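You operate a simulated robot arm through the tools that you are given. There is no shell and no other tool.

Carry out the task below with a simulated robot arm. There is one attempt and no reset: what you move stays moved.

JOB
Polish the tarnish off the white jacket's buttons, then close the green tin.
Fine: load the yellow cloth in the green tin and lay it back when done; the blue tin stays shut. What is to be rubbed or washed off counts as gone when no trace of it is left.

The check looks at the end state, three seconds after you hand in, the way a careful person would. Anything else that was tipped, shoved, dropped, spilled or broken makes it a failure. Flat cloth is picked up by pressing the open fingertips on it (5 to 10 N) and closing them slowly along it; thin cloth reads only 2 to 8 mm in the jaws.

ROBOT AND FRAMES
A 7-joint arm with a three-finger gripper, fixed in place. Base frame: the origin is on the floor under the middle of its stand, x ahead of it, y to its left, z up. Readings come in m, degrees, newtons and seconds.
It reaches about 1.342 m from its shoulder. Its first joint turns from -166.0 to 166.0 degrees. Payload 2.69 kg.
The tool frame sits at the grasp point between the pads (the TCP): z along the fingers, y along the line on which they close. The tips reach 0.03 m beyond it. The gripper opens to 0.128 m; its body begins 0.117 m behind the TCP.
Orientation is that of the tool frame in the base frame, as [roll, pitch, yaw] about the fixed x, y, z axes, in that order (R = Rz(yaw) Ry(pitch) Rx(roll)). With the fingers straight down and closing along the base's y, the tool's x points along the base's -x, its y along +y and its z along -z.

CONTROLS
- The arm moves only by the tool move_arm. Its argument "plan" is a list of rows, each an object of numbers (a shift or turn left out is 0, a gripper value left out holds the last): "hand": the closure, from 0 (fully open) to 1 (shut); "dx", "dy", "dz": the shift along the base's x, y, z in units of 150 mm (1.0 is 150 mm); "wx", "wy", "wz": the turn, a rotation vector about the base's x, y, z in units of 120 degrees (1.0 is 120 degrees). In form: [{"hand": .., "dx": .., "dy": .., "dz": .., "wx": .., "wy": .., "wz": ..}, ...]. A call has 1 to 20 rows; each row is the pose to reach, as a shift and turn from the pose commanded when the call began. A call with a number of a shift or a turn outside -1 to 1 is refused whole. A row lasts 0.2 s, in which the tool goes at most 0.05 m and 8.6 degrees; a call with a longer step from one row to the next is refused whole, and so is a gripper value outside its range. Where a pose cannot be reached the arm comes as near as it can. A force on the tool above 90 N (or 10 N above the force at the start of the call, whichever is more), or a blocked arm, ends the call early, and 0.2 s more pass. Each finger travels about 0.127 m/s and halts on what it meets, pressing with about 43 N; the grip force reading is that of the motor and also rises with nothing between the fingers. The clock runs only during rows and for 0.2 s after the last one: add rows that repeat a pose to give the fingers time. The reply holds the time, the measured pose of the TCP, the force on the tool along the base axes, the opening and the grip force, in the units named above and with some noise, with the torque about the TCP (base axes, N m) and any sound that the robot's microphone picked up.
- Cameras (640 x 400 px; columns grow to the right, rows downward): "scene" is fixed at [0.0503, -0.5004, 1.4936]; the picture's right is [0.87, -0.50, 0.00], its down [-0.15, -0.26, -0.96] and it looks along [0.47, 0.83, -0.29] (base axes); focal length 368 px, centre (320, 200). "wrist" rides on the gripper at [0.058, 0.054, -0.131] in the tool frame; the picture's right is [-0.68, 0.74, 0.00], its down [-0.62, -0.57, -0.55] and it looks along [-0.40, -0.37, 0.84] (tool axes); focal length 234 px, centre (320, 200). There is no depth. A picture from a camera that has moved, and an enlarged one, comes with that camera's place and axes in the base frame and with its lens.
- grab_frame(camera): a new picture of that camera. No time passes.
- raise_lower(by): moves the trunk up (or, below 0, down) by that many m; the arm rides with it, the base frame stays. It gives what a move gives, with no picture.
- inspect(camera, box): a new picture of the part [left, top, right, bottom] of that camera's present view, enlarged. No time passes.
- job_done(): hands the job in; it is judged then, once.

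Places have to be worked out from the pictures, the camera data and where the tool is seen. Open the gripper and draw the arm clear of the work before you hand the job in, unless the task says otherwise.

The tools are called after "Request:" as name(argument=value, ...) on one line, values as JSON. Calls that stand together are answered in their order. move_arm: Moves the arm, as the interface text tells. Its arguments: {"type":"object","properties":{"plan":{"type":"array"}},"required":["plan"]} The other tools are called the same way: raise_lower (by) moves the trunk up or down; grab_frame (camera) takes a picture; inspect (camera, box) takes an enlarged picture of a part of a camera's view; job_done () hands the job in.

At the start:

```text
time_s: 0.0
position: [0.3535, 0.427, 1.2053]
tcp_rot: [-179.9, 0.0, -179.9]
contact_force: [-0.4, -0.8, -0.9]
wrist_torque: [0.02, -0.03, 0.0]
grip_width: 0.1281
finger_force: 0.1
trunk travel left (down, up): [-0.15, 0.2]
```

scene: 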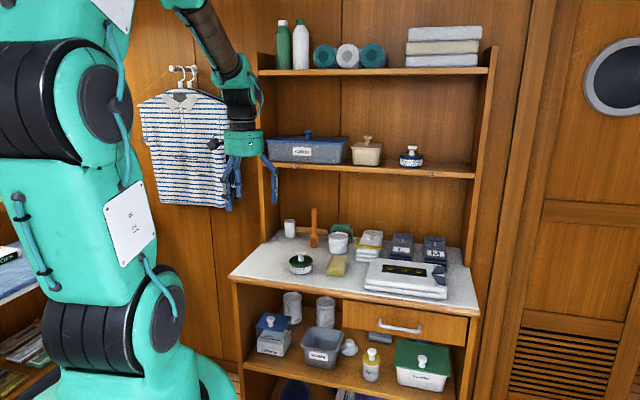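
wrist: 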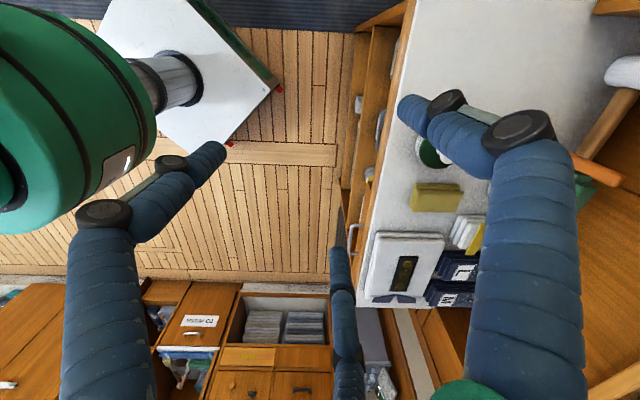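

I start by looking closer at the bench: the white folded jacket with buttons, the green tin and the yellow cloth.

Request:
inspect(camera="scene", box=[220, 190, 490, 360])

Request:
inspect(camera="scene", box=[350, 220, 470, 310])

Request:
inspect(camera="scene", box=[270, 210, 390, 285])

Request:
inspect(camera="wrist", box=[340, 60, 640, 320])

```text
2.35 times, centred on (355, 275) of scene
camera zoom: at [0.0503, -0.5004, 1.4936], right [0.87, -0.5, 0.0], down [-0.15, -0.26, -0.96], along [0.47, 0.83, -0.29], focal length 867 px, centre (238, 24)
```

zoom: 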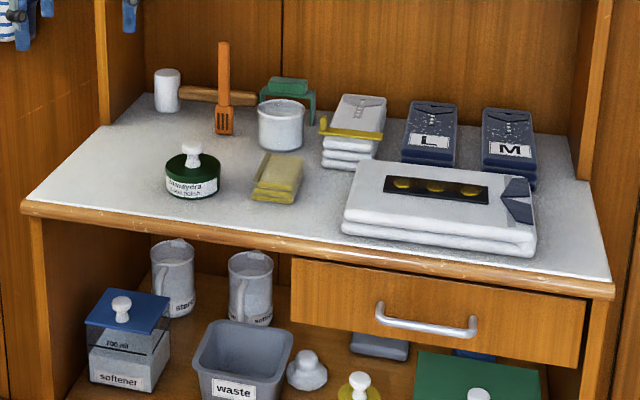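

```text
4.44 times, centred on (410, 265) of scene
camera zoom: at [0.0503, -0.5004, 1.4936], right [0.87, -0.5, 0.0], down [-0.15, -0.26, -0.96], along [0.47, 0.83, -0.29], focal length 1637 px, centre (-80, -89)
```

zoom: 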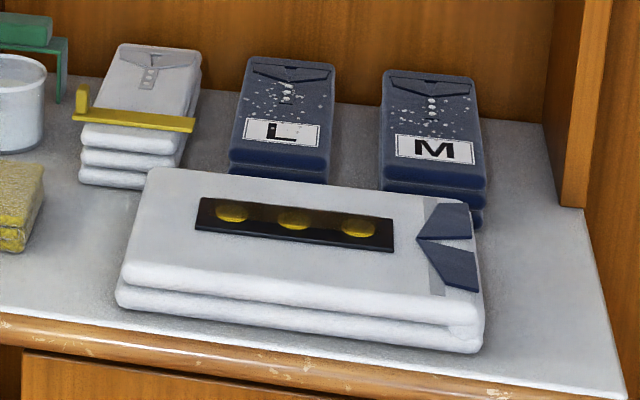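

```text
5.33 times, centred on (330, 248) of scene
camera zoom: at [0.0503, -0.5004, 1.4936], right [0.87, -0.5, 0.0], down [-0.15, -0.26, -0.96], along [0.47, 0.83, -0.29], focal length 1965 px, centre (267, -53)
```

zoom: 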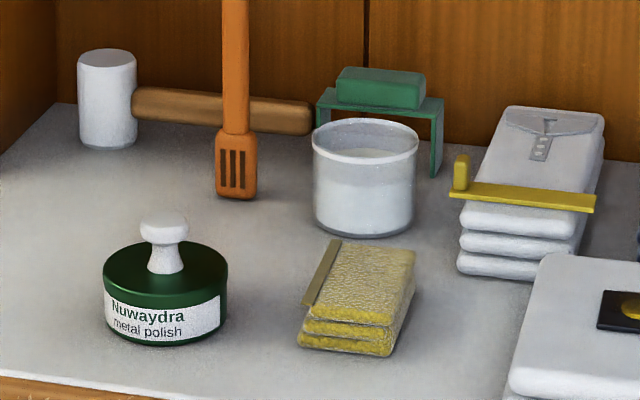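

```text
1.54 times, centred on (490, 190) of wrist
camera zoom: at [0.294, 0.4809, 1.3349], right [0.68, 0.74, 0.0], down [0.62, -0.57, 0.55], along [0.4, -0.37, -0.84], focal length 360 px, centre (58, 215)
```

zoom: 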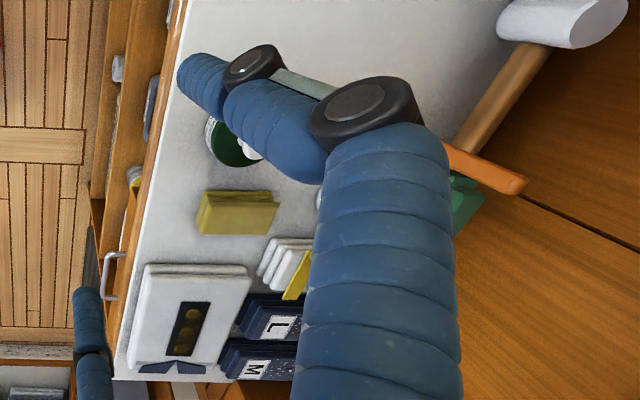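

The bench faces the arm at about 45°, with its top near z≈0.86. I put the green polish tin near (0.58, 0.56), the yellow cloth near (0.68, 0.48) and the jacket near (0.82, 0.31). I shift the arm to get a better wrist view of these.

Request:
move_arm(plan=[{"dx": 0.1, "dy": 0.25}, {"dx": 0.2, "dy": 0.5}, {"dx": 0.3, "dy": 0.75}, {"dx": 0.4, "dy": 1.0}, {"dx": 0.4, "dy": 1.0}])

Request:
grab_frame(camera="wrist")

Request:
inspect(camera="scene", box=[260, 120, 440, 180])

```text
time_s: 1.2
position: [0.4131, 0.5783, 1.2039]
tcp_rot: [-179.9, 0.1, -179.9]
contact_force: [0.4, 1.0, -0.7]
wrist_torque: [-0.07, 0.03, 0.02]
grip_width: 0.1279
finger_force: 0.1
trunk travel left (down, up): [-0.15, 0.2]
```

```text
taken
camera wrist: at [0.3548, 0.632, 1.3343], right [0.68, 0.74, 0.0], down [0.62, -0.56, 0.55], along [0.4, -0.37, -0.84], focal length 234 px, centre (320, 200)
```

wrist: 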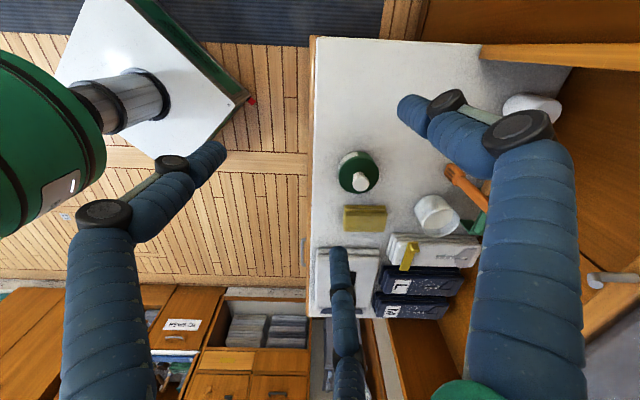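

```text
3.56 times, centred on (350, 150) of scene
camera zoom: at [0.0503, -0.5004, 1.4936], right [0.87, -0.5, 0.0], down [-0.15, -0.26, -0.96], along [0.47, 0.83, -0.29], focal length 1310 px, centre (213, 378)
```

zoom: 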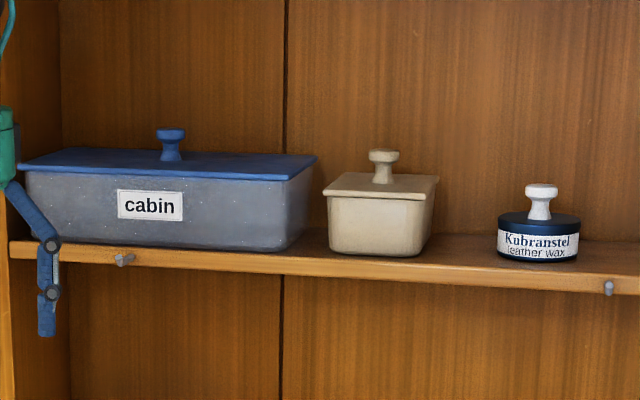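

The blue tin is the leather wax on the upper shelf, and I will leave it alone. I zoom in on the green tin, cloth and jacket from above.

Request:
inspect(camera="wrist", box=[300, 130, 420, 240])

Request:
inspect(camera="wrist", box=[300, 30, 500, 330])

```text
3.64 times, centred on (360, 185) of wrist
camera zoom: at [0.3548, 0.632, 1.3343], right [0.68, 0.74, 0.0], down [0.62, -0.56, 0.55], along [0.4, -0.37, -0.84], focal length 852 px, centre (174, 254)
```

zoom: 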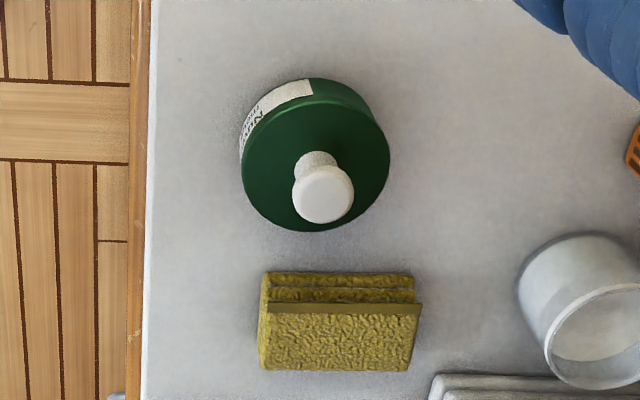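

```text
1.33 times, centred on (400, 180) of wrist
camera zoom: at [0.3548, 0.632, 1.3343], right [0.68, 0.74, 0.0], down [0.62, -0.56, 0.55], along [0.4, -0.37, -0.84], focal length 312 px, centre (213, 227)
```

zoom: 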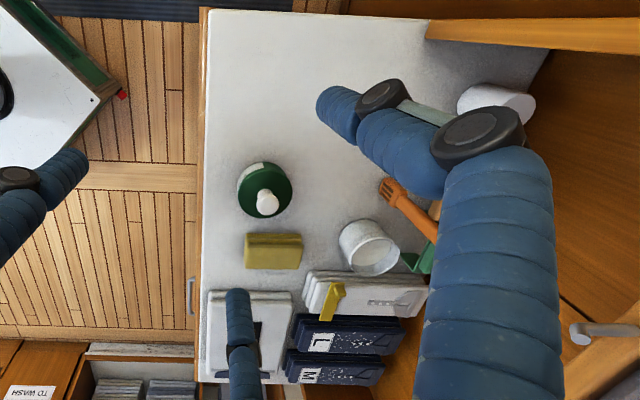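

The green tin's lid is about 83 mm across with a knob about 33 mm wide. Before grasping anything I close the fingers in the air to see how they meet.

Request:
move_arm(plan=[{"hand": 0.75}, {"hand": 0.75}, {"hand": 0.75}, {"hand": 0.75}])

Request:
grab_frame(camera="wrist")

Request:
inspect(camera="scene", box=[200, 110, 320, 230])

```text
time_s: 2.2
position: [0.4124, 0.5777, 1.2046]
tcp_rot: [180.0, 0.0, -179.9]
contact_force: [-0.3, 0.2, 0.2]
wrist_torque: [0.01, 0.0, 0.02]
grip_width: 0.0319
finger_force: 0.1
trunk travel left (down, up): [-0.15, 0.2]
```

```text
taken
camera wrist: at [0.3544, 0.6307, 1.3352], right [0.68, 0.74, 0.0], down [0.62, -0.57, 0.55], along [0.4, -0.37, -0.84], focal length 234 px, centre (320, 200)
```

wrist: 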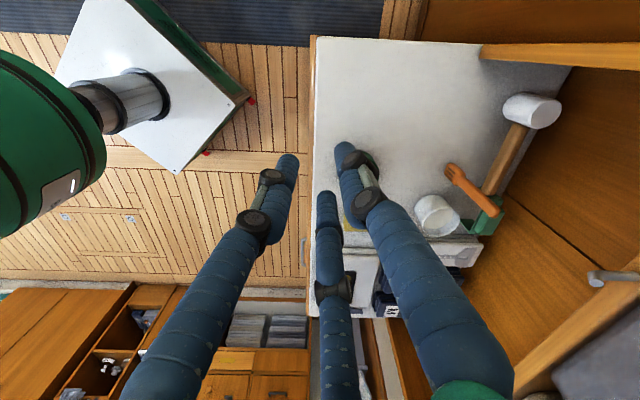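

```text
3.33 times, centred on (260, 170) of scene
camera zoom: at [0.0503, -0.5004, 1.4936], right [0.87, -0.5, 0.0], down [-0.15, -0.26, -0.96], along [0.47, 0.83, -0.29], focal length 1228 px, centre (520, 300)
```

zoom: 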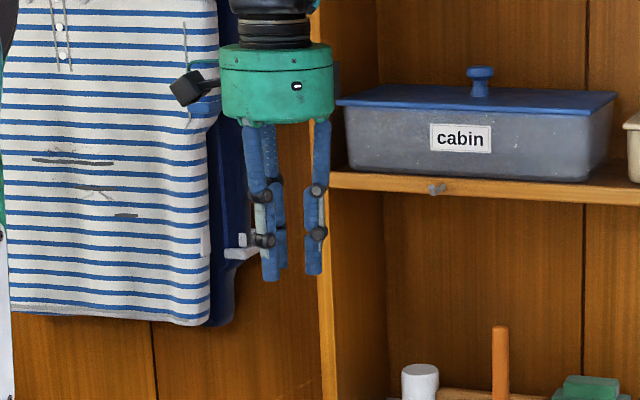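

The two fingers sit about 40 mm apart opposite the thumb, so they will centre the knob well. I reopen to about 90 mm and go above the green tin for a closer look.

Request:
move_arm(plan=[{"hand": 0.3, "dx": 0.2, "dy": -0.047, "dz": -0.16}, {"hand": 0.3, "dx": 0.4, "dy": -0.093, "dz": -0.32}, {"hand": 0.3, "dx": 0.6, "dy": -0.14, "dz": -0.48}, {"hand": 0.3, "dx": 0.8, "dy": -0.187, "dz": -0.64}, {"hand": 0.3, "dx": 1.0, "dy": -0.233, "dz": -0.8}, {"hand": 0.3, "dx": 1.0, "dy": -0.233, "dz": -0.8}])

Request:
grab_frame(camera="wrist")

Request:
grab_frame(camera="scene")

```text
time_s: 3.6
position: [0.5625, 0.5433, 1.0835]
tcp_rot: [-180.0, -0.1, -180.0]
contact_force: [0.0, 0.1, -0.1]
wrist_torque: [-0.01, 0.09, -0.01]
grip_width: 0.0896
finger_force: 0.1
trunk travel left (down, up): [-0.15, 0.2]
```

```text
taken
camera wrist: at [0.5043, 0.5956, 1.2143], right [0.68, 0.74, 0.0], down [0.62, -0.57, 0.55], along [0.4, -0.37, -0.84], focal length 234 px, centre (320, 200)
```

wrist: 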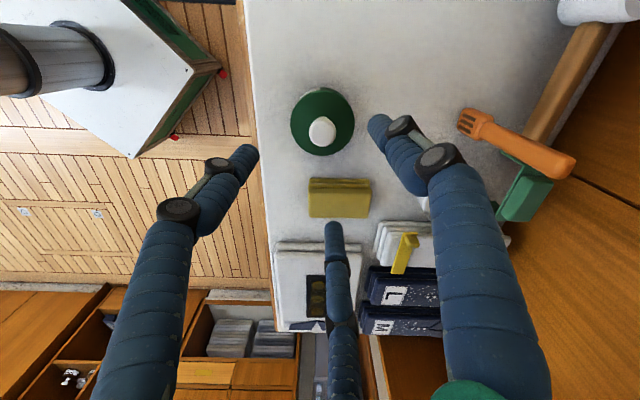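

```text
taken
```

scene: 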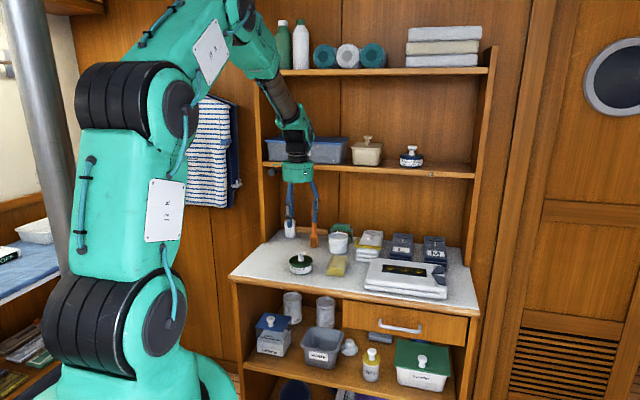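

Zooming in on the knob and lid to refine their position.

Request:
inspect(camera="wrist", box=[280, 75, 400, 150])

Request:
inspect(camera="wrist", box=[270, 160, 450, 340])

Request:
inspect(camera="scene", box=[270, 170, 370, 280])

```text
5.33 times, centred on (340, 112) of wrist
camera zoom: at [0.5043, 0.5956, 1.2143], right [0.68, 0.74, 0.0], down [0.62, -0.57, 0.55], along [0.4, -0.37, -0.84], focal length 1249 px, centre (213, 667)
```

zoom: 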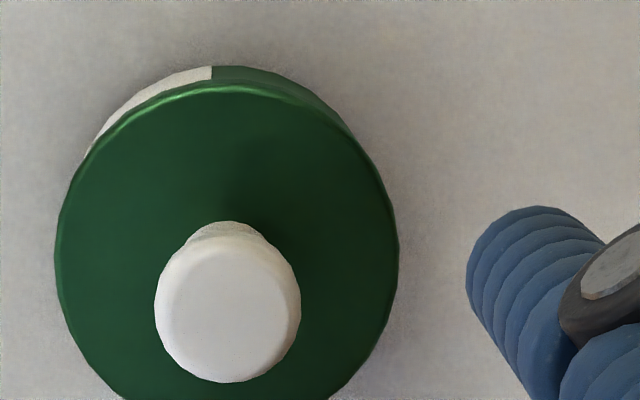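

```text
2.22 times, centred on (360, 250) of wrist
camera zoom: at [0.5043, 0.5956, 1.2143], right [0.68, 0.74, 0.0], down [0.62, -0.57, 0.55], along [0.4, -0.37, -0.84], focal length 520 px, centre (231, 89)
```

zoom: 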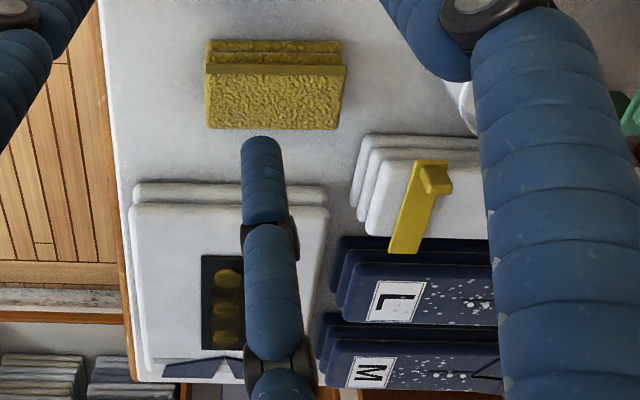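

```text
3.64 times, centred on (320, 225) of scene
camera zoom: at [0.0503, -0.5004, 1.4936], right [0.87, -0.5, 0.0], down [-0.15, -0.26, -0.96], along [0.47, 0.83, -0.29], focal length 1340 px, centre (320, 109)
```

zoom: 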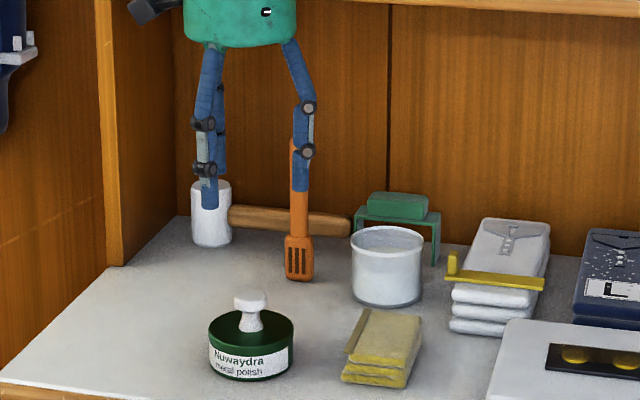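

The knob is about 31 mm wide, centred at about (0.567, 0.5425), with its top near z≈0.947. I descend so the tips sit beside the knob, above the lid, and check.

Request:
move_arm(plan=[{"dx": 0.02, "dy": 0.003, "dz": -0.2}, {"dx": 0.023, "dy": 0.003, "dz": -0.45}, {"dx": 0.023, "dy": 0.003, "dz": -0.7}, {"dx": 0.023, "dy": 0.003, "dz": -0.86}, {"dx": 0.023, "dy": 0.003, "dz": -0.86}, {"dx": 0.023, "dy": 0.003, "dz": -0.86}])

Request:
grab_frame(camera="wrist")

Request:
inspect(camera="scene", box=[270, 200, 370, 290])

```text
time_s: 5.0
position: [0.566, 0.5418, 0.9557]
tcp_rot: [-179.9, 0.0, -180.0]
contact_force: [-0.7, -0.3, -0.9]
wrist_torque: [-0.01, 0.03, -0.03]
grip_width: 0.0897
finger_force: 0.1
trunk travel left (down, up): [-0.15, 0.2]
```

```text
taken
camera wrist: at [0.5074, 0.5955, 1.0863], right [0.68, 0.74, 0.0], down [0.62, -0.57, 0.55], along [0.4, -0.37, -0.84], focal length 234 px, centre (320, 200)
```

wrist: 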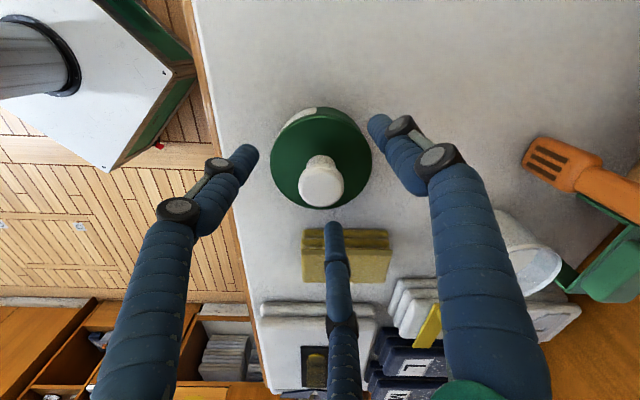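

```text
4.44 times, centred on (320, 245) of scene
camera zoom: at [0.0503, -0.5004, 1.4936], right [0.87, -0.5, 0.0], down [-0.15, -0.26, -0.96], along [0.47, 0.83, -0.29], focal length 1637 px, centre (320, 0)
```

zoom: 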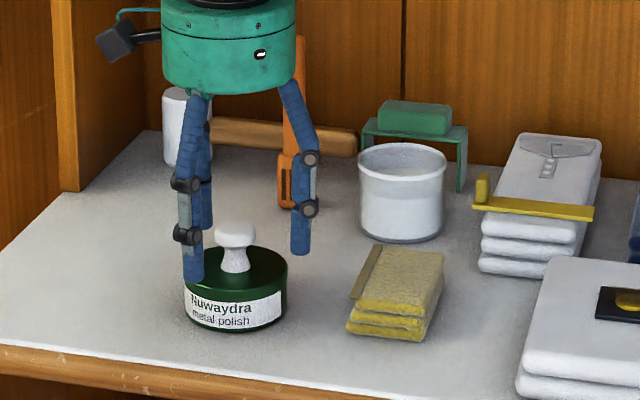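

The knob is centred under the TCP and I estimate the lid top at z≈0.91. I lower 6 mm and close slowly on the knob.

Request:
move_arm(plan=[{"dz": -0.04, "hand": 0.3}, {"dz": -0.04, "hand": 0.45}, {"dz": -0.04, "hand": 0.55}, {"dz": -0.04, "hand": 0.62}, {"dz": -0.04, "hand": 0.68}, {"dz": -0.04, "hand": 0.72}, {"dz": -0.04, "hand": 0.76}, {"dz": -0.04, "hand": 0.8}, {"dz": -0.04, "hand": 0.85}, {"dz": -0.04, "hand": 0.85}])

Request:
grab_frame(camera="wrist")

Request:
inspect(camera="scene", box=[270, 200, 370, 290])

```text
time_s: 7.2
position: [0.5652, 0.5433, 0.9502]
tcp_rot: [-180.0, 0.0, -180.0]
contact_force: [-0.8, -0.8, -0.2]
wrist_torque: [0.02, 0.02, -0.02]
grip_width: 0.0283
finger_force: 43.0
trunk travel left (down, up): [-0.15, 0.2]
heard: snap
```

```text
taken
camera wrist: at [0.5074, 0.5959, 1.0802], right [0.68, 0.74, 0.0], down [0.62, -0.57, 0.55], along [0.4, -0.37, -0.84], focal length 234 px, centre (320, 200)
```

wrist: 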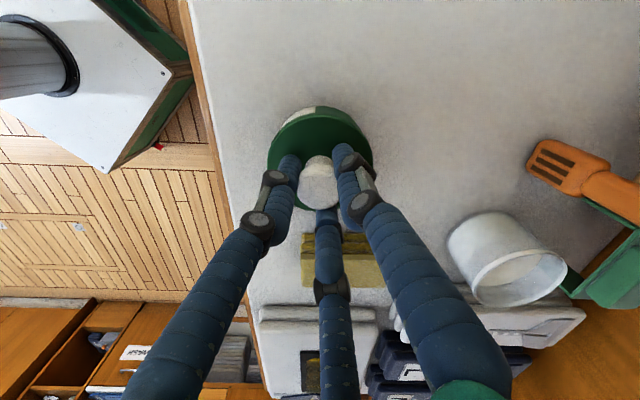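

```text
4.44 times, centred on (320, 245) of scene
camera zoom: at [0.0503, -0.5004, 1.4936], right [0.87, -0.5, 0.0], down [-0.15, -0.26, -0.96], along [0.47, 0.83, -0.29], focal length 1637 px, centre (320, 0)
```

zoom: 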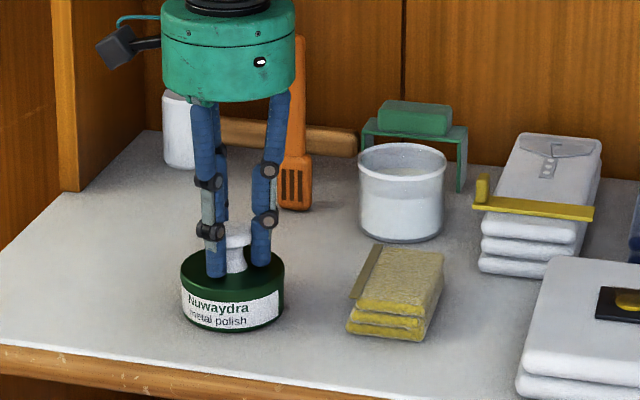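

The grip reads 28 mm at 43 N on the knob. I lift slowly by 2 cm and check whether the lid comes off without the tin.

Request:
move_arm(plan=[{"dz": 0.02}, {"dz": 0.04}, {"dz": 0.07}, {"dz": 0.1}, {"dz": 0.14}, {"dz": 0.14}])

Request:
inspect(camera="scene", box=[270, 200, 370, 290])

Request:
inspect(camera="wrist", box=[250, 80, 400, 230])

```text
time_s: 8.6
position: [0.5662, 0.5436, 0.9709]
tcp_rot: [180.0, 0.0, -180.0]
contact_force: [0.1, 0.2, 0.3]
wrist_torque: [0.02, -0.01, 0.0]
grip_width: 0.0282
finger_force: 43.7
trunk travel left (down, up): [-0.15, 0.2]
```

```text
4.44 times, centred on (320, 245) of scene
camera zoom: at [0.0503, -0.5004, 1.4936], right [0.87, -0.5, 0.0], down [-0.15, -0.26, -0.96], along [0.47, 0.83, -0.29], focal length 1637 px, centre (320, 0)
```

zoom: 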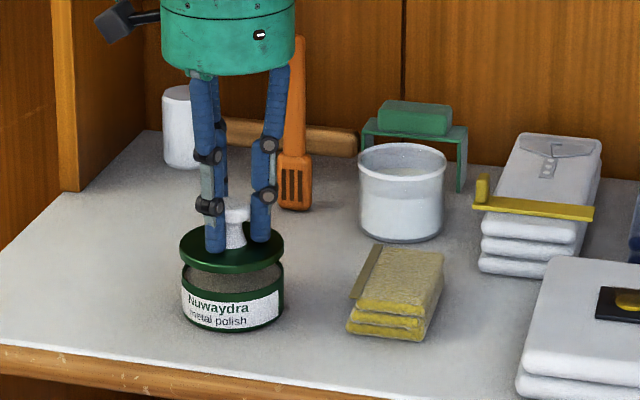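

```text
2.67 times, centred on (325, 155) of wrist
camera zoom: at [0.5073, 0.596, 1.1009], right [0.68, 0.74, 0.0], down [0.62, -0.57, 0.55], along [0.4, -0.37, -0.84], focal length 624 px, centre (307, 320)
```

zoom: 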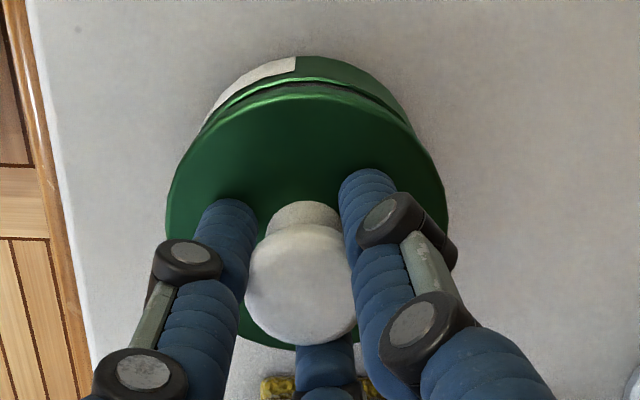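

The lid lifted off cleanly and the tin stayed put. I carry the lid to the free table area on the left, around (0.457, 0.652), and come down near the table.

Request:
move_arm(plan=[{"dz": 0.1}, {"dz": 0.2}, {"dz": 0.2, "dx": -0.1, "dy": 0.1}, {"dz": 0.2, "dx": -0.25, "dy": 0.25}, {"dz": 0.2, "dx": -0.4, "dy": 0.4}, {"dz": 0.2, "dx": -0.55, "dy": 0.55}, {"dz": 0.2, "dx": -0.68, "dy": 0.68}, {"dz": 0.2, "dx": -0.733, "dy": 0.733}, {"dz": 0.1, "dx": -0.733, "dy": 0.733}, {"dz": -0.05, "dx": -0.733, "dy": 0.733}, {"dz": -0.18, "dx": -0.733, "dy": 0.733}, {"dz": -0.242, "dx": -0.733, "dy": 0.733}, {"dz": -0.242, "dx": -0.733, "dy": 0.733}])

Request:
inspect(camera="scene", box=[220, 190, 370, 290])

Request:
grab_frame(camera="wrist")

```text
time_s: 11.4
position: [0.4546, 0.6538, 0.9332]
tcp_rot: [180.0, 0.0, 179.9]
contact_force: [-0.2, -0.6, -0.8]
wrist_torque: [-0.01, -0.01, 0.05]
grip_width: 0.0286
finger_force: 42.5
trunk travel left (down, up): [-0.15, 0.2]
```

```text
4.00 times, centred on (295, 240) of scene
camera zoom: at [0.0503, -0.5004, 1.4936], right [0.87, -0.5, 0.0], down [-0.15, -0.26, -0.96], along [0.47, 0.83, -0.29], focal length 1474 px, centre (420, 40)
```

zoom: 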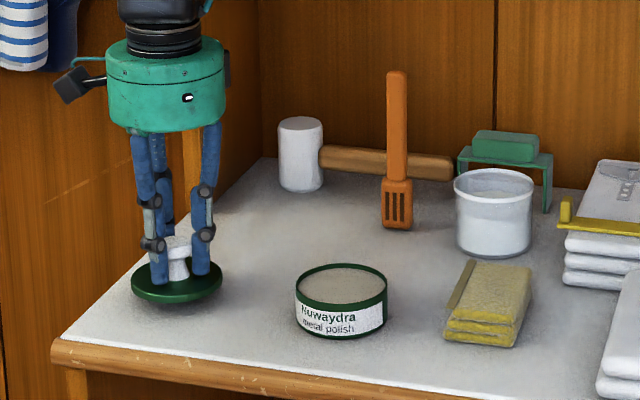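

```text
taken
camera wrist: at [0.3977, 0.7066, 1.064], right [0.68, 0.74, 0.0], down [0.62, -0.57, 0.55], along [0.4, -0.37, -0.84], focal length 234 px, centre (320, 200)
```

wrist: 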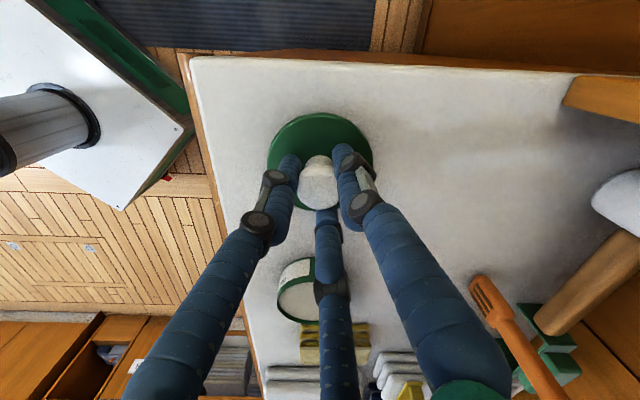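

The lid hovers over a clear patch and the tin is filled with polish nearly to its rim. I lower in small steps until I feel the table.

Request:
move_arm(plan=[{"dz": -0.02}, {"dz": -0.04}, {"dz": -0.06}, {"dz": -0.07}])

Request:
inspect(camera="scene", box=[230, 230, 310, 290])

```text
time_s: 12.4
position: [0.4564, 0.6537, 0.9232]
tcp_rot: [-180.0, 0.0, -180.0]
contact_force: [-0.5, -0.5, -0.8]
wrist_torque: [-0.02, 0.03, 0.02]
grip_width: 0.0284
finger_force: 43.1
trunk travel left (down, up): [-0.15, 0.2]
```

```text
6.67 times, centred on (270, 260) of scene
camera zoom: at [0.0503, -0.5004, 1.4936], right [0.87, -0.5, 0.0], down [-0.15, -0.26, -0.96], along [0.47, 0.83, -0.29], focal length 2456 px, centre (653, -200)
```

zoom: 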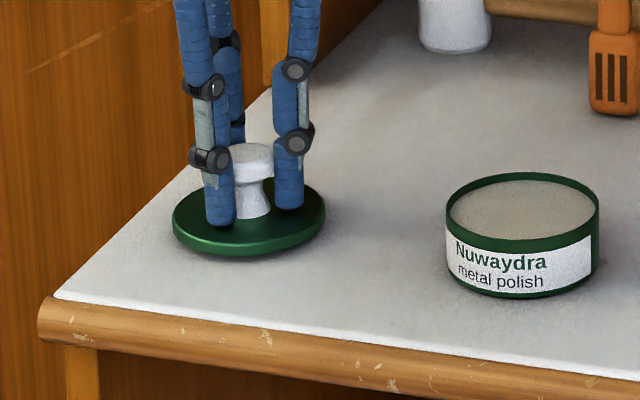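

No contact yet. I continue down in finer steps.

Request:
move_arm(plan=[{"dz": -0.01}, {"dz": -0.02}, {"dz": -0.03}, {"dz": -0.035}])

Request:
inspect(camera="scene", box=[230, 230, 310, 290])

```text
time_s: 13.4
position: [0.4563, 0.6538, 0.9192]
tcp_rot: [179.9, 0.0, -179.9]
contact_force: [-1.8, -1.3, 6.1]
wrist_torque: [-0.06, 0.15, 0.04]
grip_width: 0.0286
finger_force: 43.1
trunk travel left (down, up): [-0.15, 0.2]
```

```text
6.67 times, centred on (270, 260) of scene
camera zoom: at [0.0503, -0.5004, 1.4936], right [0.87, -0.5, 0.0], down [-0.15, -0.26, -0.96], along [0.47, 0.83, -0.29], focal length 2456 px, centre (653, -200)
```

zoom: 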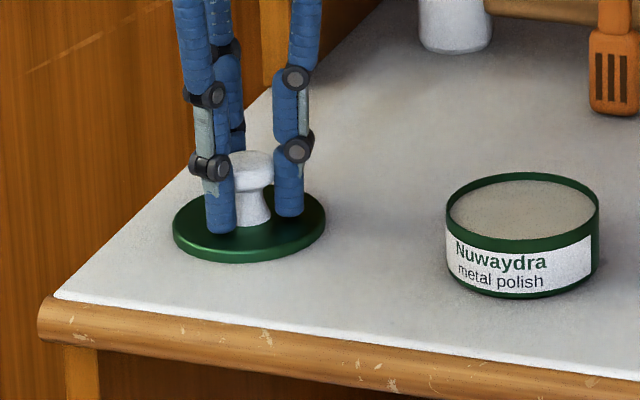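

A 6 N contact shows the lid resting on the table. I open slowly and rise.

Request:
move_arm(plan=[{"dz": 0.005, "hand": 0.7}, {"dz": 0.005, "hand": 0.6}, {"dz": 0.005, "hand": 0.45}, {"dz": 0.005, "hand": 0.3}, {"dz": 0.1, "hand": 0.3}, {"dz": 0.3, "hand": 0.3}, {"dz": 0.6, "hand": 0.3}, {"dz": 0.9, "hand": 0.3}, {"dz": 0.9, "hand": 0.3}])

Request:
grab_frame(camera="wrist")

Request:
inspect(camera="scene", box=[230, 200, 380, 290])

```text
time_s: 15.4
position: [0.4559, 0.6519, 1.054]
tcp_rot: [179.9, 0.0, -180.0]
contact_force: [-0.2, -1.0, -0.3]
wrist_torque: [0.03, -0.01, 0.0]
grip_width: 0.0895
finger_force: 0.0
trunk travel left (down, up): [-0.15, 0.2]
```

```text
taken
camera wrist: at [0.3978, 0.7051, 1.1844], right [0.68, 0.74, 0.0], down [0.62, -0.57, 0.55], along [0.4, -0.37, -0.84], focal length 234 px, centre (320, 200)
```

wrist: 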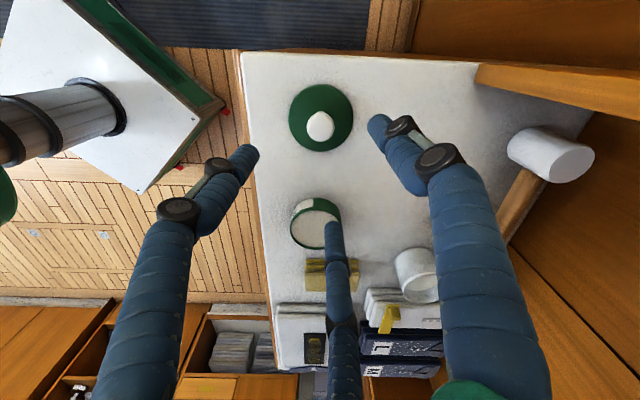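

```text
4.27 times, centred on (305, 245) of scene
camera zoom: at [0.0503, -0.5004, 1.4936], right [0.87, -0.5, 0.0], down [-0.15, -0.26, -0.96], along [0.47, 0.83, -0.29], focal length 1572 px, centre (384, 8)
```

zoom: 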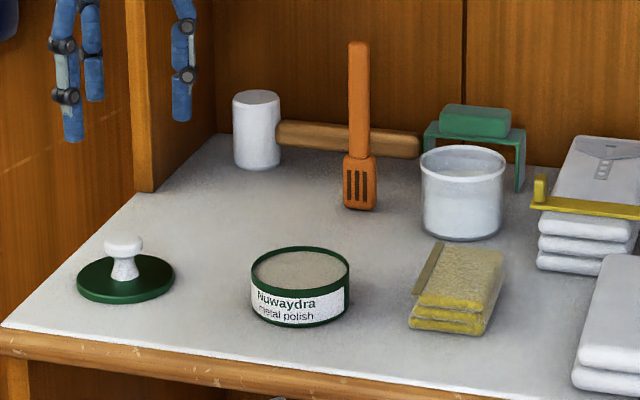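

The lid sits upright and flat on the left. I go over the cloth next, turning the hand 45° so the fingers will close across its short width.

Request:
move_arm(plan=[{"dx": 0.15, "dy": -0.12, "dz": 0.1, "wz": 0.065, "hand": 0.2}, {"dx": 0.35, "dy": -0.28, "dz": 0.2, "wz": 0.13, "hand": 0.2}, {"dx": 0.55, "dy": -0.44, "dz": 0.2, "wz": 0.195, "hand": 0.2}, {"dx": 0.75, "dy": -0.6, "dz": 0.2, "wz": 0.26, "hand": 0.2}, {"dx": 0.95, "dy": -0.75, "dz": 0.2, "wz": 0.32, "hand": 0.2}, {"dx": 1.0, "dy": -0.8, "dz": 0.2, "wz": 0.375, "hand": 0.2}, {"dx": 1.0, "dy": -0.8, "dz": 0.2, "wz": 0.375, "hand": 0.2}])

Request:
grab_frame(camera="wrist")

Request:
grab_frame(camera="scene")

```text
time_s: 17.0
position: [0.6072, 0.5334, 1.0833]
tcp_rot: [180.0, 0.0, -134.9]
contact_force: [1.1, -0.1, 0.5]
wrist_torque: [0.01, 0.01, 0.02]
grip_width: 0.1023
finger_force: 0.1
trunk travel left (down, up): [-0.15, 0.2]
```

```text
taken
camera wrist: at [0.5271, 0.5292, 1.2141], right [-0.04, 1.0, 0.0], down [0.84, 0.04, 0.55], along [0.55, 0.02, -0.84], focal length 234 px, centre (320, 200)
```

wrist: 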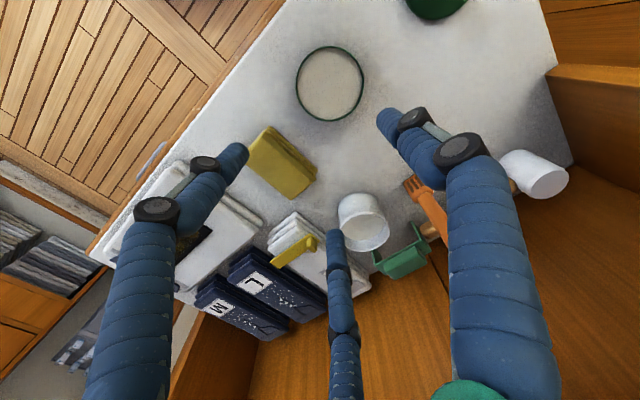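

```text
taken
```

scene: 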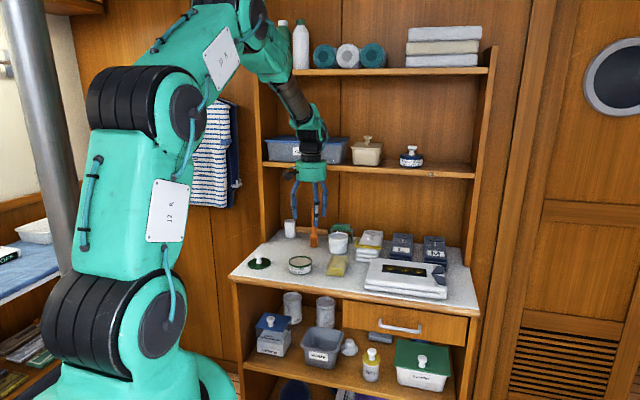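

Zooming on the cloth from this side.

Request:
inspect(camera="wrist", box=[230, 40, 390, 210])

Request:
inspect(camera="wrist", box=[100, 130, 340, 290])

```text
2.35 times, centred on (310, 125) of wrist
camera zoom: at [0.5271, 0.5292, 1.2141], right [-0.04, 1.0, 0.0], down [0.84, 0.04, 0.55], along [0.55, 0.02, -0.84], focal length 551 px, centre (344, 376)
```

zoom: 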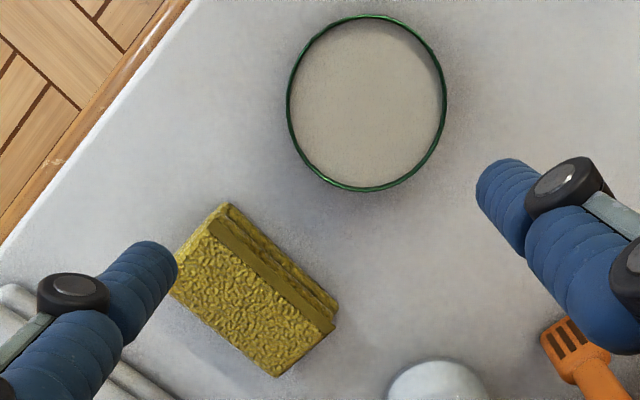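

```text
2.50 times, centred on (220, 210) of wrist
camera zoom: at [0.5271, 0.5292, 1.2141], right [-0.04, 1.0, 0.0], down [0.84, 0.04, 0.55], along [0.55, 0.02, -0.84], focal length 585 px, centre (570, 175)
```

zoom: 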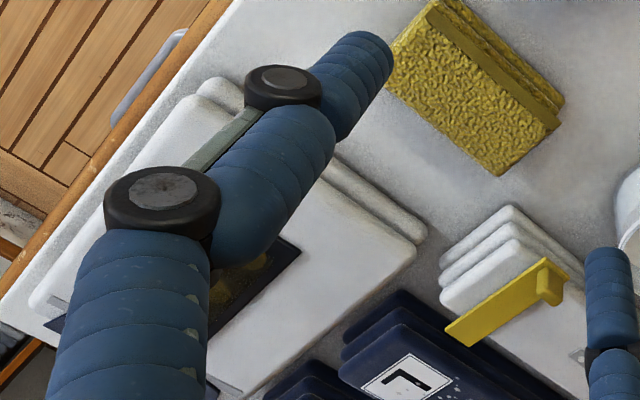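

The cloth measures about 94 × 55 mm and is centred near (0.680, 0.477), with its top at about z≈0.903 and its long side along the bench depth. I move over it at a safe height and check the alignment.

Request:
move_arm(plan=[{"dx": 0.2, "dy": -0.15, "dz": -0.1, "hand": 0.3}, {"dx": 0.4, "dy": -0.3, "dz": -0.25, "hand": 0.3}, {"dx": 0.487, "dy": -0.37, "dz": -0.45, "hand": 0.3}, {"dx": 0.487, "dy": -0.37, "dz": -0.6, "hand": 0.3}, {"dx": 0.487, "dy": -0.37, "dz": -0.6, "hand": 0.3}])

Request:
grab_frame(camera="wrist")

Request:
inspect(camera="scene", box=[280, 190, 420, 290])

```text
time_s: 18.2
position: [0.6795, 0.4773, 0.9923]
tcp_rot: [179.9, 0.0, -135.1]
contact_force: [-0.3, 0.8, -0.1]
wrist_torque: [-0.01, 0.02, 0.03]
grip_width: 0.0896
finger_force: 0.1
trunk travel left (down, up): [-0.15, 0.2]
```

```text
taken
camera wrist: at [0.5998, 0.4742, 1.1233], right [-0.04, 1.0, 0.0], down [0.84, 0.04, 0.55], along [0.55, 0.02, -0.84], focal length 234 px, centre (320, 200)
```

wrist: 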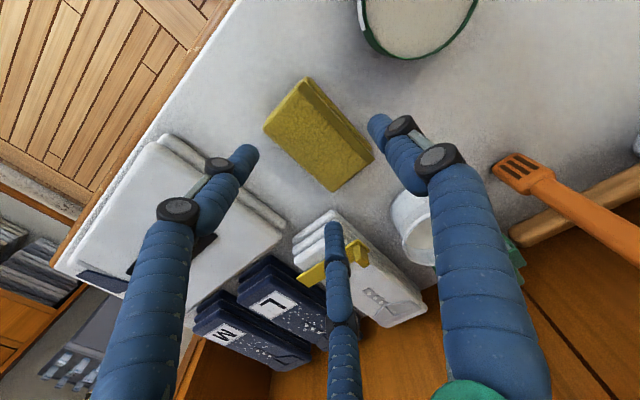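

```text
4.00 times, centred on (350, 240) of scene
camera zoom: at [0.0503, -0.5004, 1.4936], right [0.87, -0.5, 0.0], down [-0.15, -0.26, -0.96], along [0.47, 0.83, -0.29], focal length 1474 px, centre (200, 40)
```

zoom: 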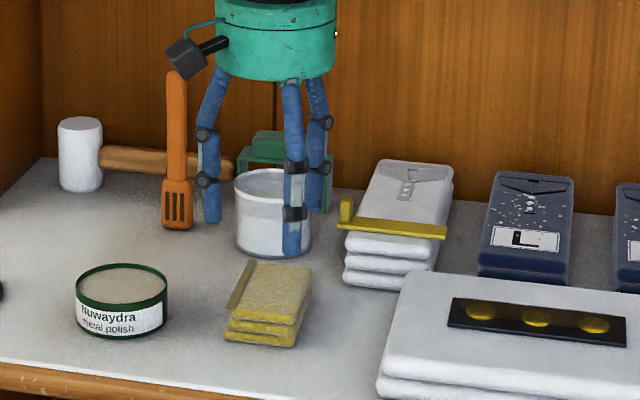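

Request:
inspect(camera="wrist", box=[240, 60, 400, 210])

```text
2.67 times, centred on (320, 135) of wrist
camera zoom: at [0.5998, 0.4742, 1.1233], right [-0.04, 1.0, 0.0], down [0.84, 0.04, 0.55], along [0.55, 0.02, -0.84], focal length 624 px, centre (320, 373)
```

zoom: 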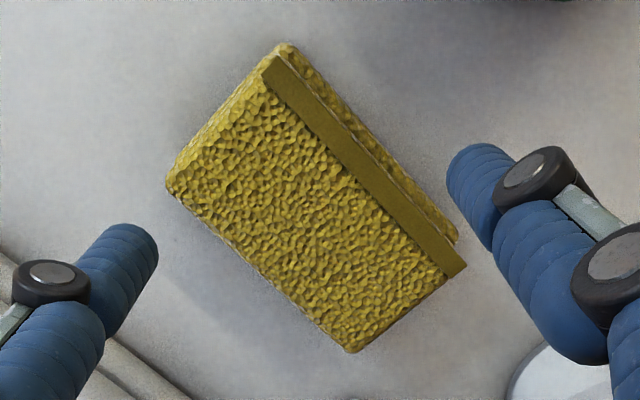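

The cloth is under the hand and aligned within about 2°. I descend so the tips straddle the cloth and end about 10 mm above the table.

Request:
move_arm(plan=[{"dx": -0.015, "dz": -0.15}, {"dx": -0.015, "dz": -0.3}, {"dx": -0.015, "dz": -0.42}, {"dx": -0.015, "dz": -0.5}, {"dx": -0.015, "dz": -0.528}, {"dx": -0.015, "dz": -0.528}])

Request:
inspect(camera="scene", box=[290, 200, 410, 290])

Request:
grab_frame(camera="wrist")

```text
time_s: 19.6
position: [0.6779, 0.4783, 0.9183]
tcp_rot: [-179.9, 0.4, -135.1]
contact_force: [6.0, -5.0, 52.8]
wrist_torque: [-1.64, -1.08, 0.15]
grip_width: 0.1274
finger_force: 25.9
trunk travel left (down, up): [-0.15, 0.2]
```

```text
4.44 times, centred on (350, 245) of scene
camera zoom: at [0.0503, -0.5004, 1.4936], right [0.87, -0.5, 0.0], down [-0.15, -0.26, -0.96], along [0.47, 0.83, -0.29], focal length 1637 px, centre (187, 0)
```

zoom: 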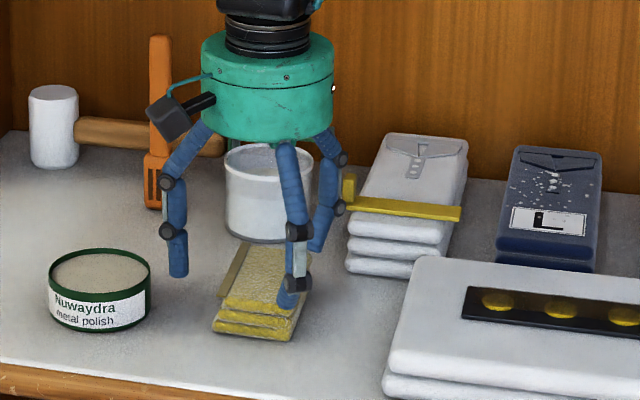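

```text
taken
camera wrist: at [0.5979, 0.4738, 1.0488], right [-0.04, 1.0, 0.0], down [0.83, 0.03, 0.55], along [0.55, 0.03, -0.83], focal length 234 px, centre (320, 200)
```

wrist: 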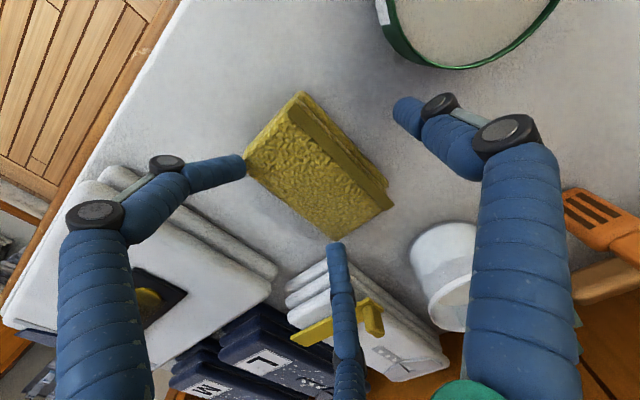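

I got an unexpected 53 N contact on the two-finger side, about 32 mm toward the jacket side of the TCP. I back straight up at once and look again.

Request:
move_arm(plan=[{"dz": 0.1, "hand": 0.3}, {"dz": 0.3, "hand": 0.3}, {"dz": 0.5, "hand": 0.3}, {"dz": 0.5, "hand": 0.3}, {"dz": 0.5, "hand": 0.3}])

Request:
grab_frame(camera="wrist")

Request:
inspect(camera="scene", box=[290, 200, 410, 290])

```text
time_s: 20.8
position: [0.6772, 0.4791, 0.9881]
tcp_rot: [-180.0, 0.0, -134.9]
contact_force: [0.3, 0.1, 0.4]
wrist_torque: [0.01, 0.0, -0.01]
grip_width: 0.0896
finger_force: 0.0
trunk travel left (down, up): [-0.15, 0.2]
```

```text
taken
camera wrist: at [0.5969, 0.4739, 1.119], right [-0.04, 1.0, 0.0], down [0.84, 0.04, 0.55], along [0.55, 0.02, -0.84], focal length 234 px, centre (320, 200)
```

wrist: 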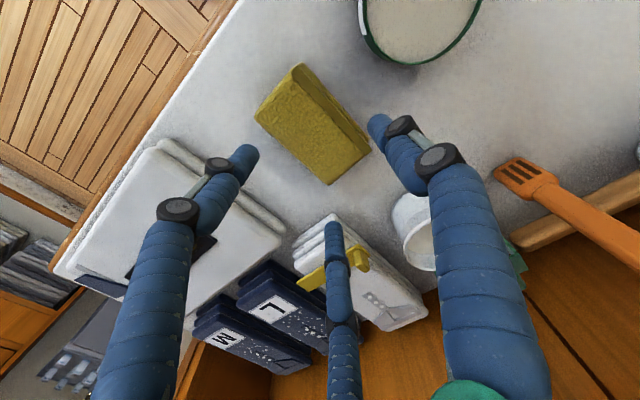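

```text
4.44 times, centred on (350, 245) of scene
camera zoom: at [0.0503, -0.5004, 1.4936], right [0.87, -0.5, 0.0], down [-0.15, -0.26, -0.96], along [0.47, 0.83, -0.29], focal length 1637 px, centre (187, 0)
```

zoom: 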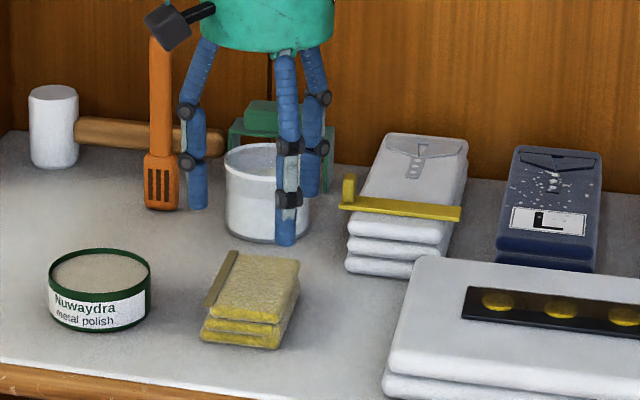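

The fingers are spaced 120° apart and the two non-thumb tips sit only half the radius from centre, so they landed on the cloth's edge and nudged it about 1.5 cm. I re-measure the cloth.

Request:
inspect(camera="wrist", box=[230, 45, 390, 205])

Request:
inspect(camera="scene", box=[300, 240, 380, 290])

```text
2.50 times, centred on (310, 125) of wrist
camera zoom: at [0.5969, 0.4739, 1.119], right [-0.04, 1.0, 0.0], down [0.84, 0.04, 0.55], along [0.55, 0.02, -0.84], focal length 585 px, centre (345, 388)
```

zoom: 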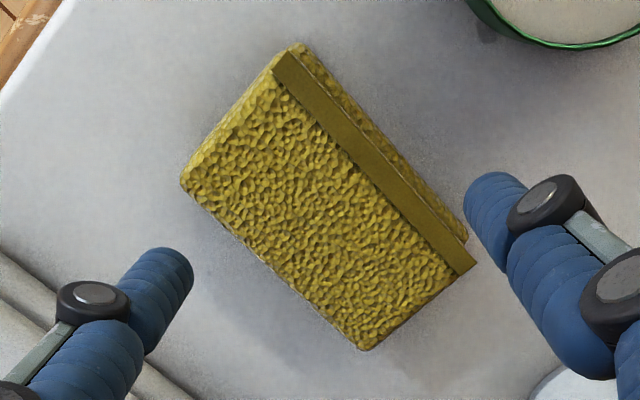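

```text
8.00 times, centred on (340, 265) of scene
camera zoom: at [0.0503, -0.5004, 1.4936], right [0.87, -0.5, 0.0], down [-0.15, -0.26, -0.96], along [0.47, 0.83, -0.29], focal length 2947 px, centre (160, -320)
```

zoom: 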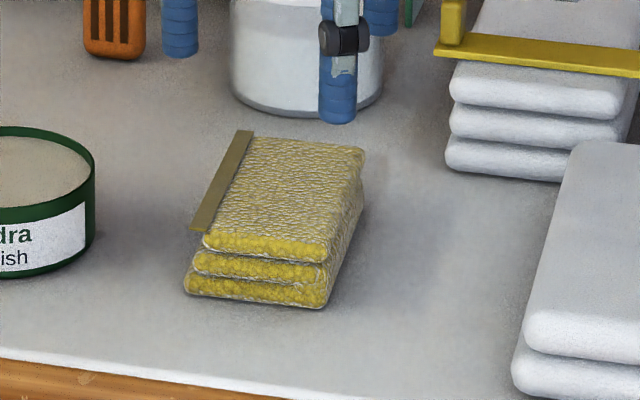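

The cloth is a three-layer folded pad, about 97 × 56 mm, now centred near (0.664, 0.472) at 46°. I turn the hand so the thumb takes the rear end and the two fingers straddle the long sides.

Request:
move_arm(plan=[{"dz": 0.15, "wz": -0.06, "hand": 0.1}, {"dz": 0.3, "wz": -0.13, "hand": 0.1}, {"dx": -0.03, "dz": 0.3, "wz": -0.2, "hand": 0.1}, {"dx": -0.072, "dy": -0.013, "dz": 0.3, "wz": -0.27, "hand": 0.1}, {"dx": -0.072, "dy": -0.013, "dz": 0.3, "wz": -0.34, "hand": 0.1}, {"dx": -0.072, "dy": -0.013, "dz": 0.3, "wz": -0.41, "hand": 0.1}, {"dx": -0.072, "dy": -0.013, "dz": 0.3, "wz": -0.48, "hand": 0.1}, {"dx": -0.072, "dy": -0.013, "dz": 0.3, "wz": -0.55, "hand": 0.1}, {"dx": -0.072, "dy": -0.013, "dz": 0.3, "wz": -0.62, "hand": 0.1}, {"dx": -0.072, "dy": -0.013, "dz": 0.3, "wz": -0.69, "hand": 0.1}, {"dx": -0.072, "dy": -0.013, "dz": 0.3, "wz": -0.742, "hand": 0.1}, {"dx": -0.072, "dy": -0.013, "dz": 0.3, "wz": -0.742, "hand": 0.1}])

Request:
grab_frame(camera="wrist")

Request:
grab_frame(camera="scene")

```text
time_s: 23.4
position: [0.6647, 0.4754, 1.035]
tcp_rot: [180.0, 0.0, 135.9]
contact_force: [0.2, -0.3, -0.3]
wrist_torque: [0.0, -0.02, 0.0]
grip_width: 0.115
finger_force: 0.0
trunk travel left (down, up): [-0.15, 0.2]
```

```text
taken
camera wrist: at [0.6612, 0.5544, 1.1645], right [1.0, 0.06, 0.0], down [0.05, -0.83, 0.55], along [0.03, -0.55, -0.84], focal length 234 px, centre (320, 200)
```

wrist: 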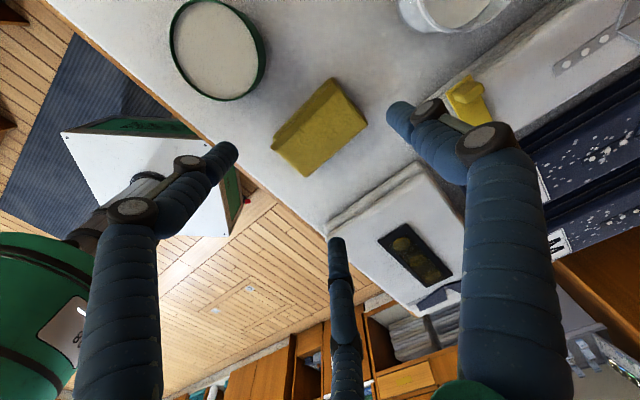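

```text
taken
```

scene: 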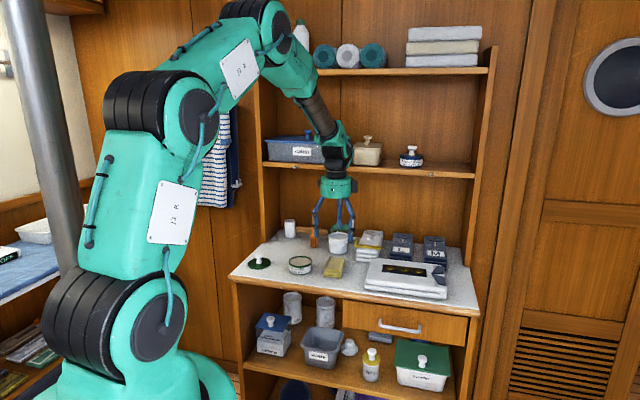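

Request:
inspect(camera="wrist", box=[240, 60, 420, 200])

Request:
inspect(camera="wrist", box=[320, 140, 480, 320])

```text
2.86 times, centred on (330, 130) of wrist
camera zoom: at [0.6612, 0.5544, 1.1645], right [1.0, 0.06, 0.0], down [0.05, -0.83, 0.55], along [0.03, -0.55, -0.84], focal length 669 px, centre (291, 400)
```

zoom: 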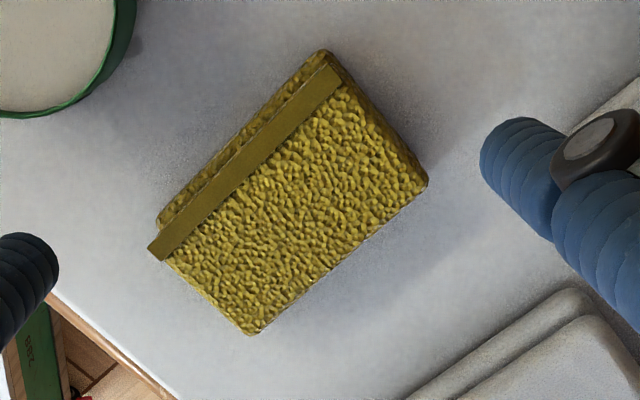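

```text
2.22 times, centred on (400, 230) of wrist
camera zoom: at [0.6612, 0.5544, 1.1645], right [1.0, 0.06, 0.0], down [0.05, -0.83, 0.55], along [0.03, -0.55, -0.84], focal length 520 px, centre (142, 133)
```

zoom: 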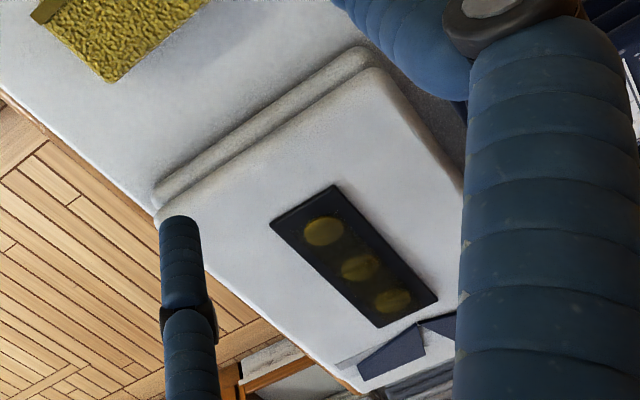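

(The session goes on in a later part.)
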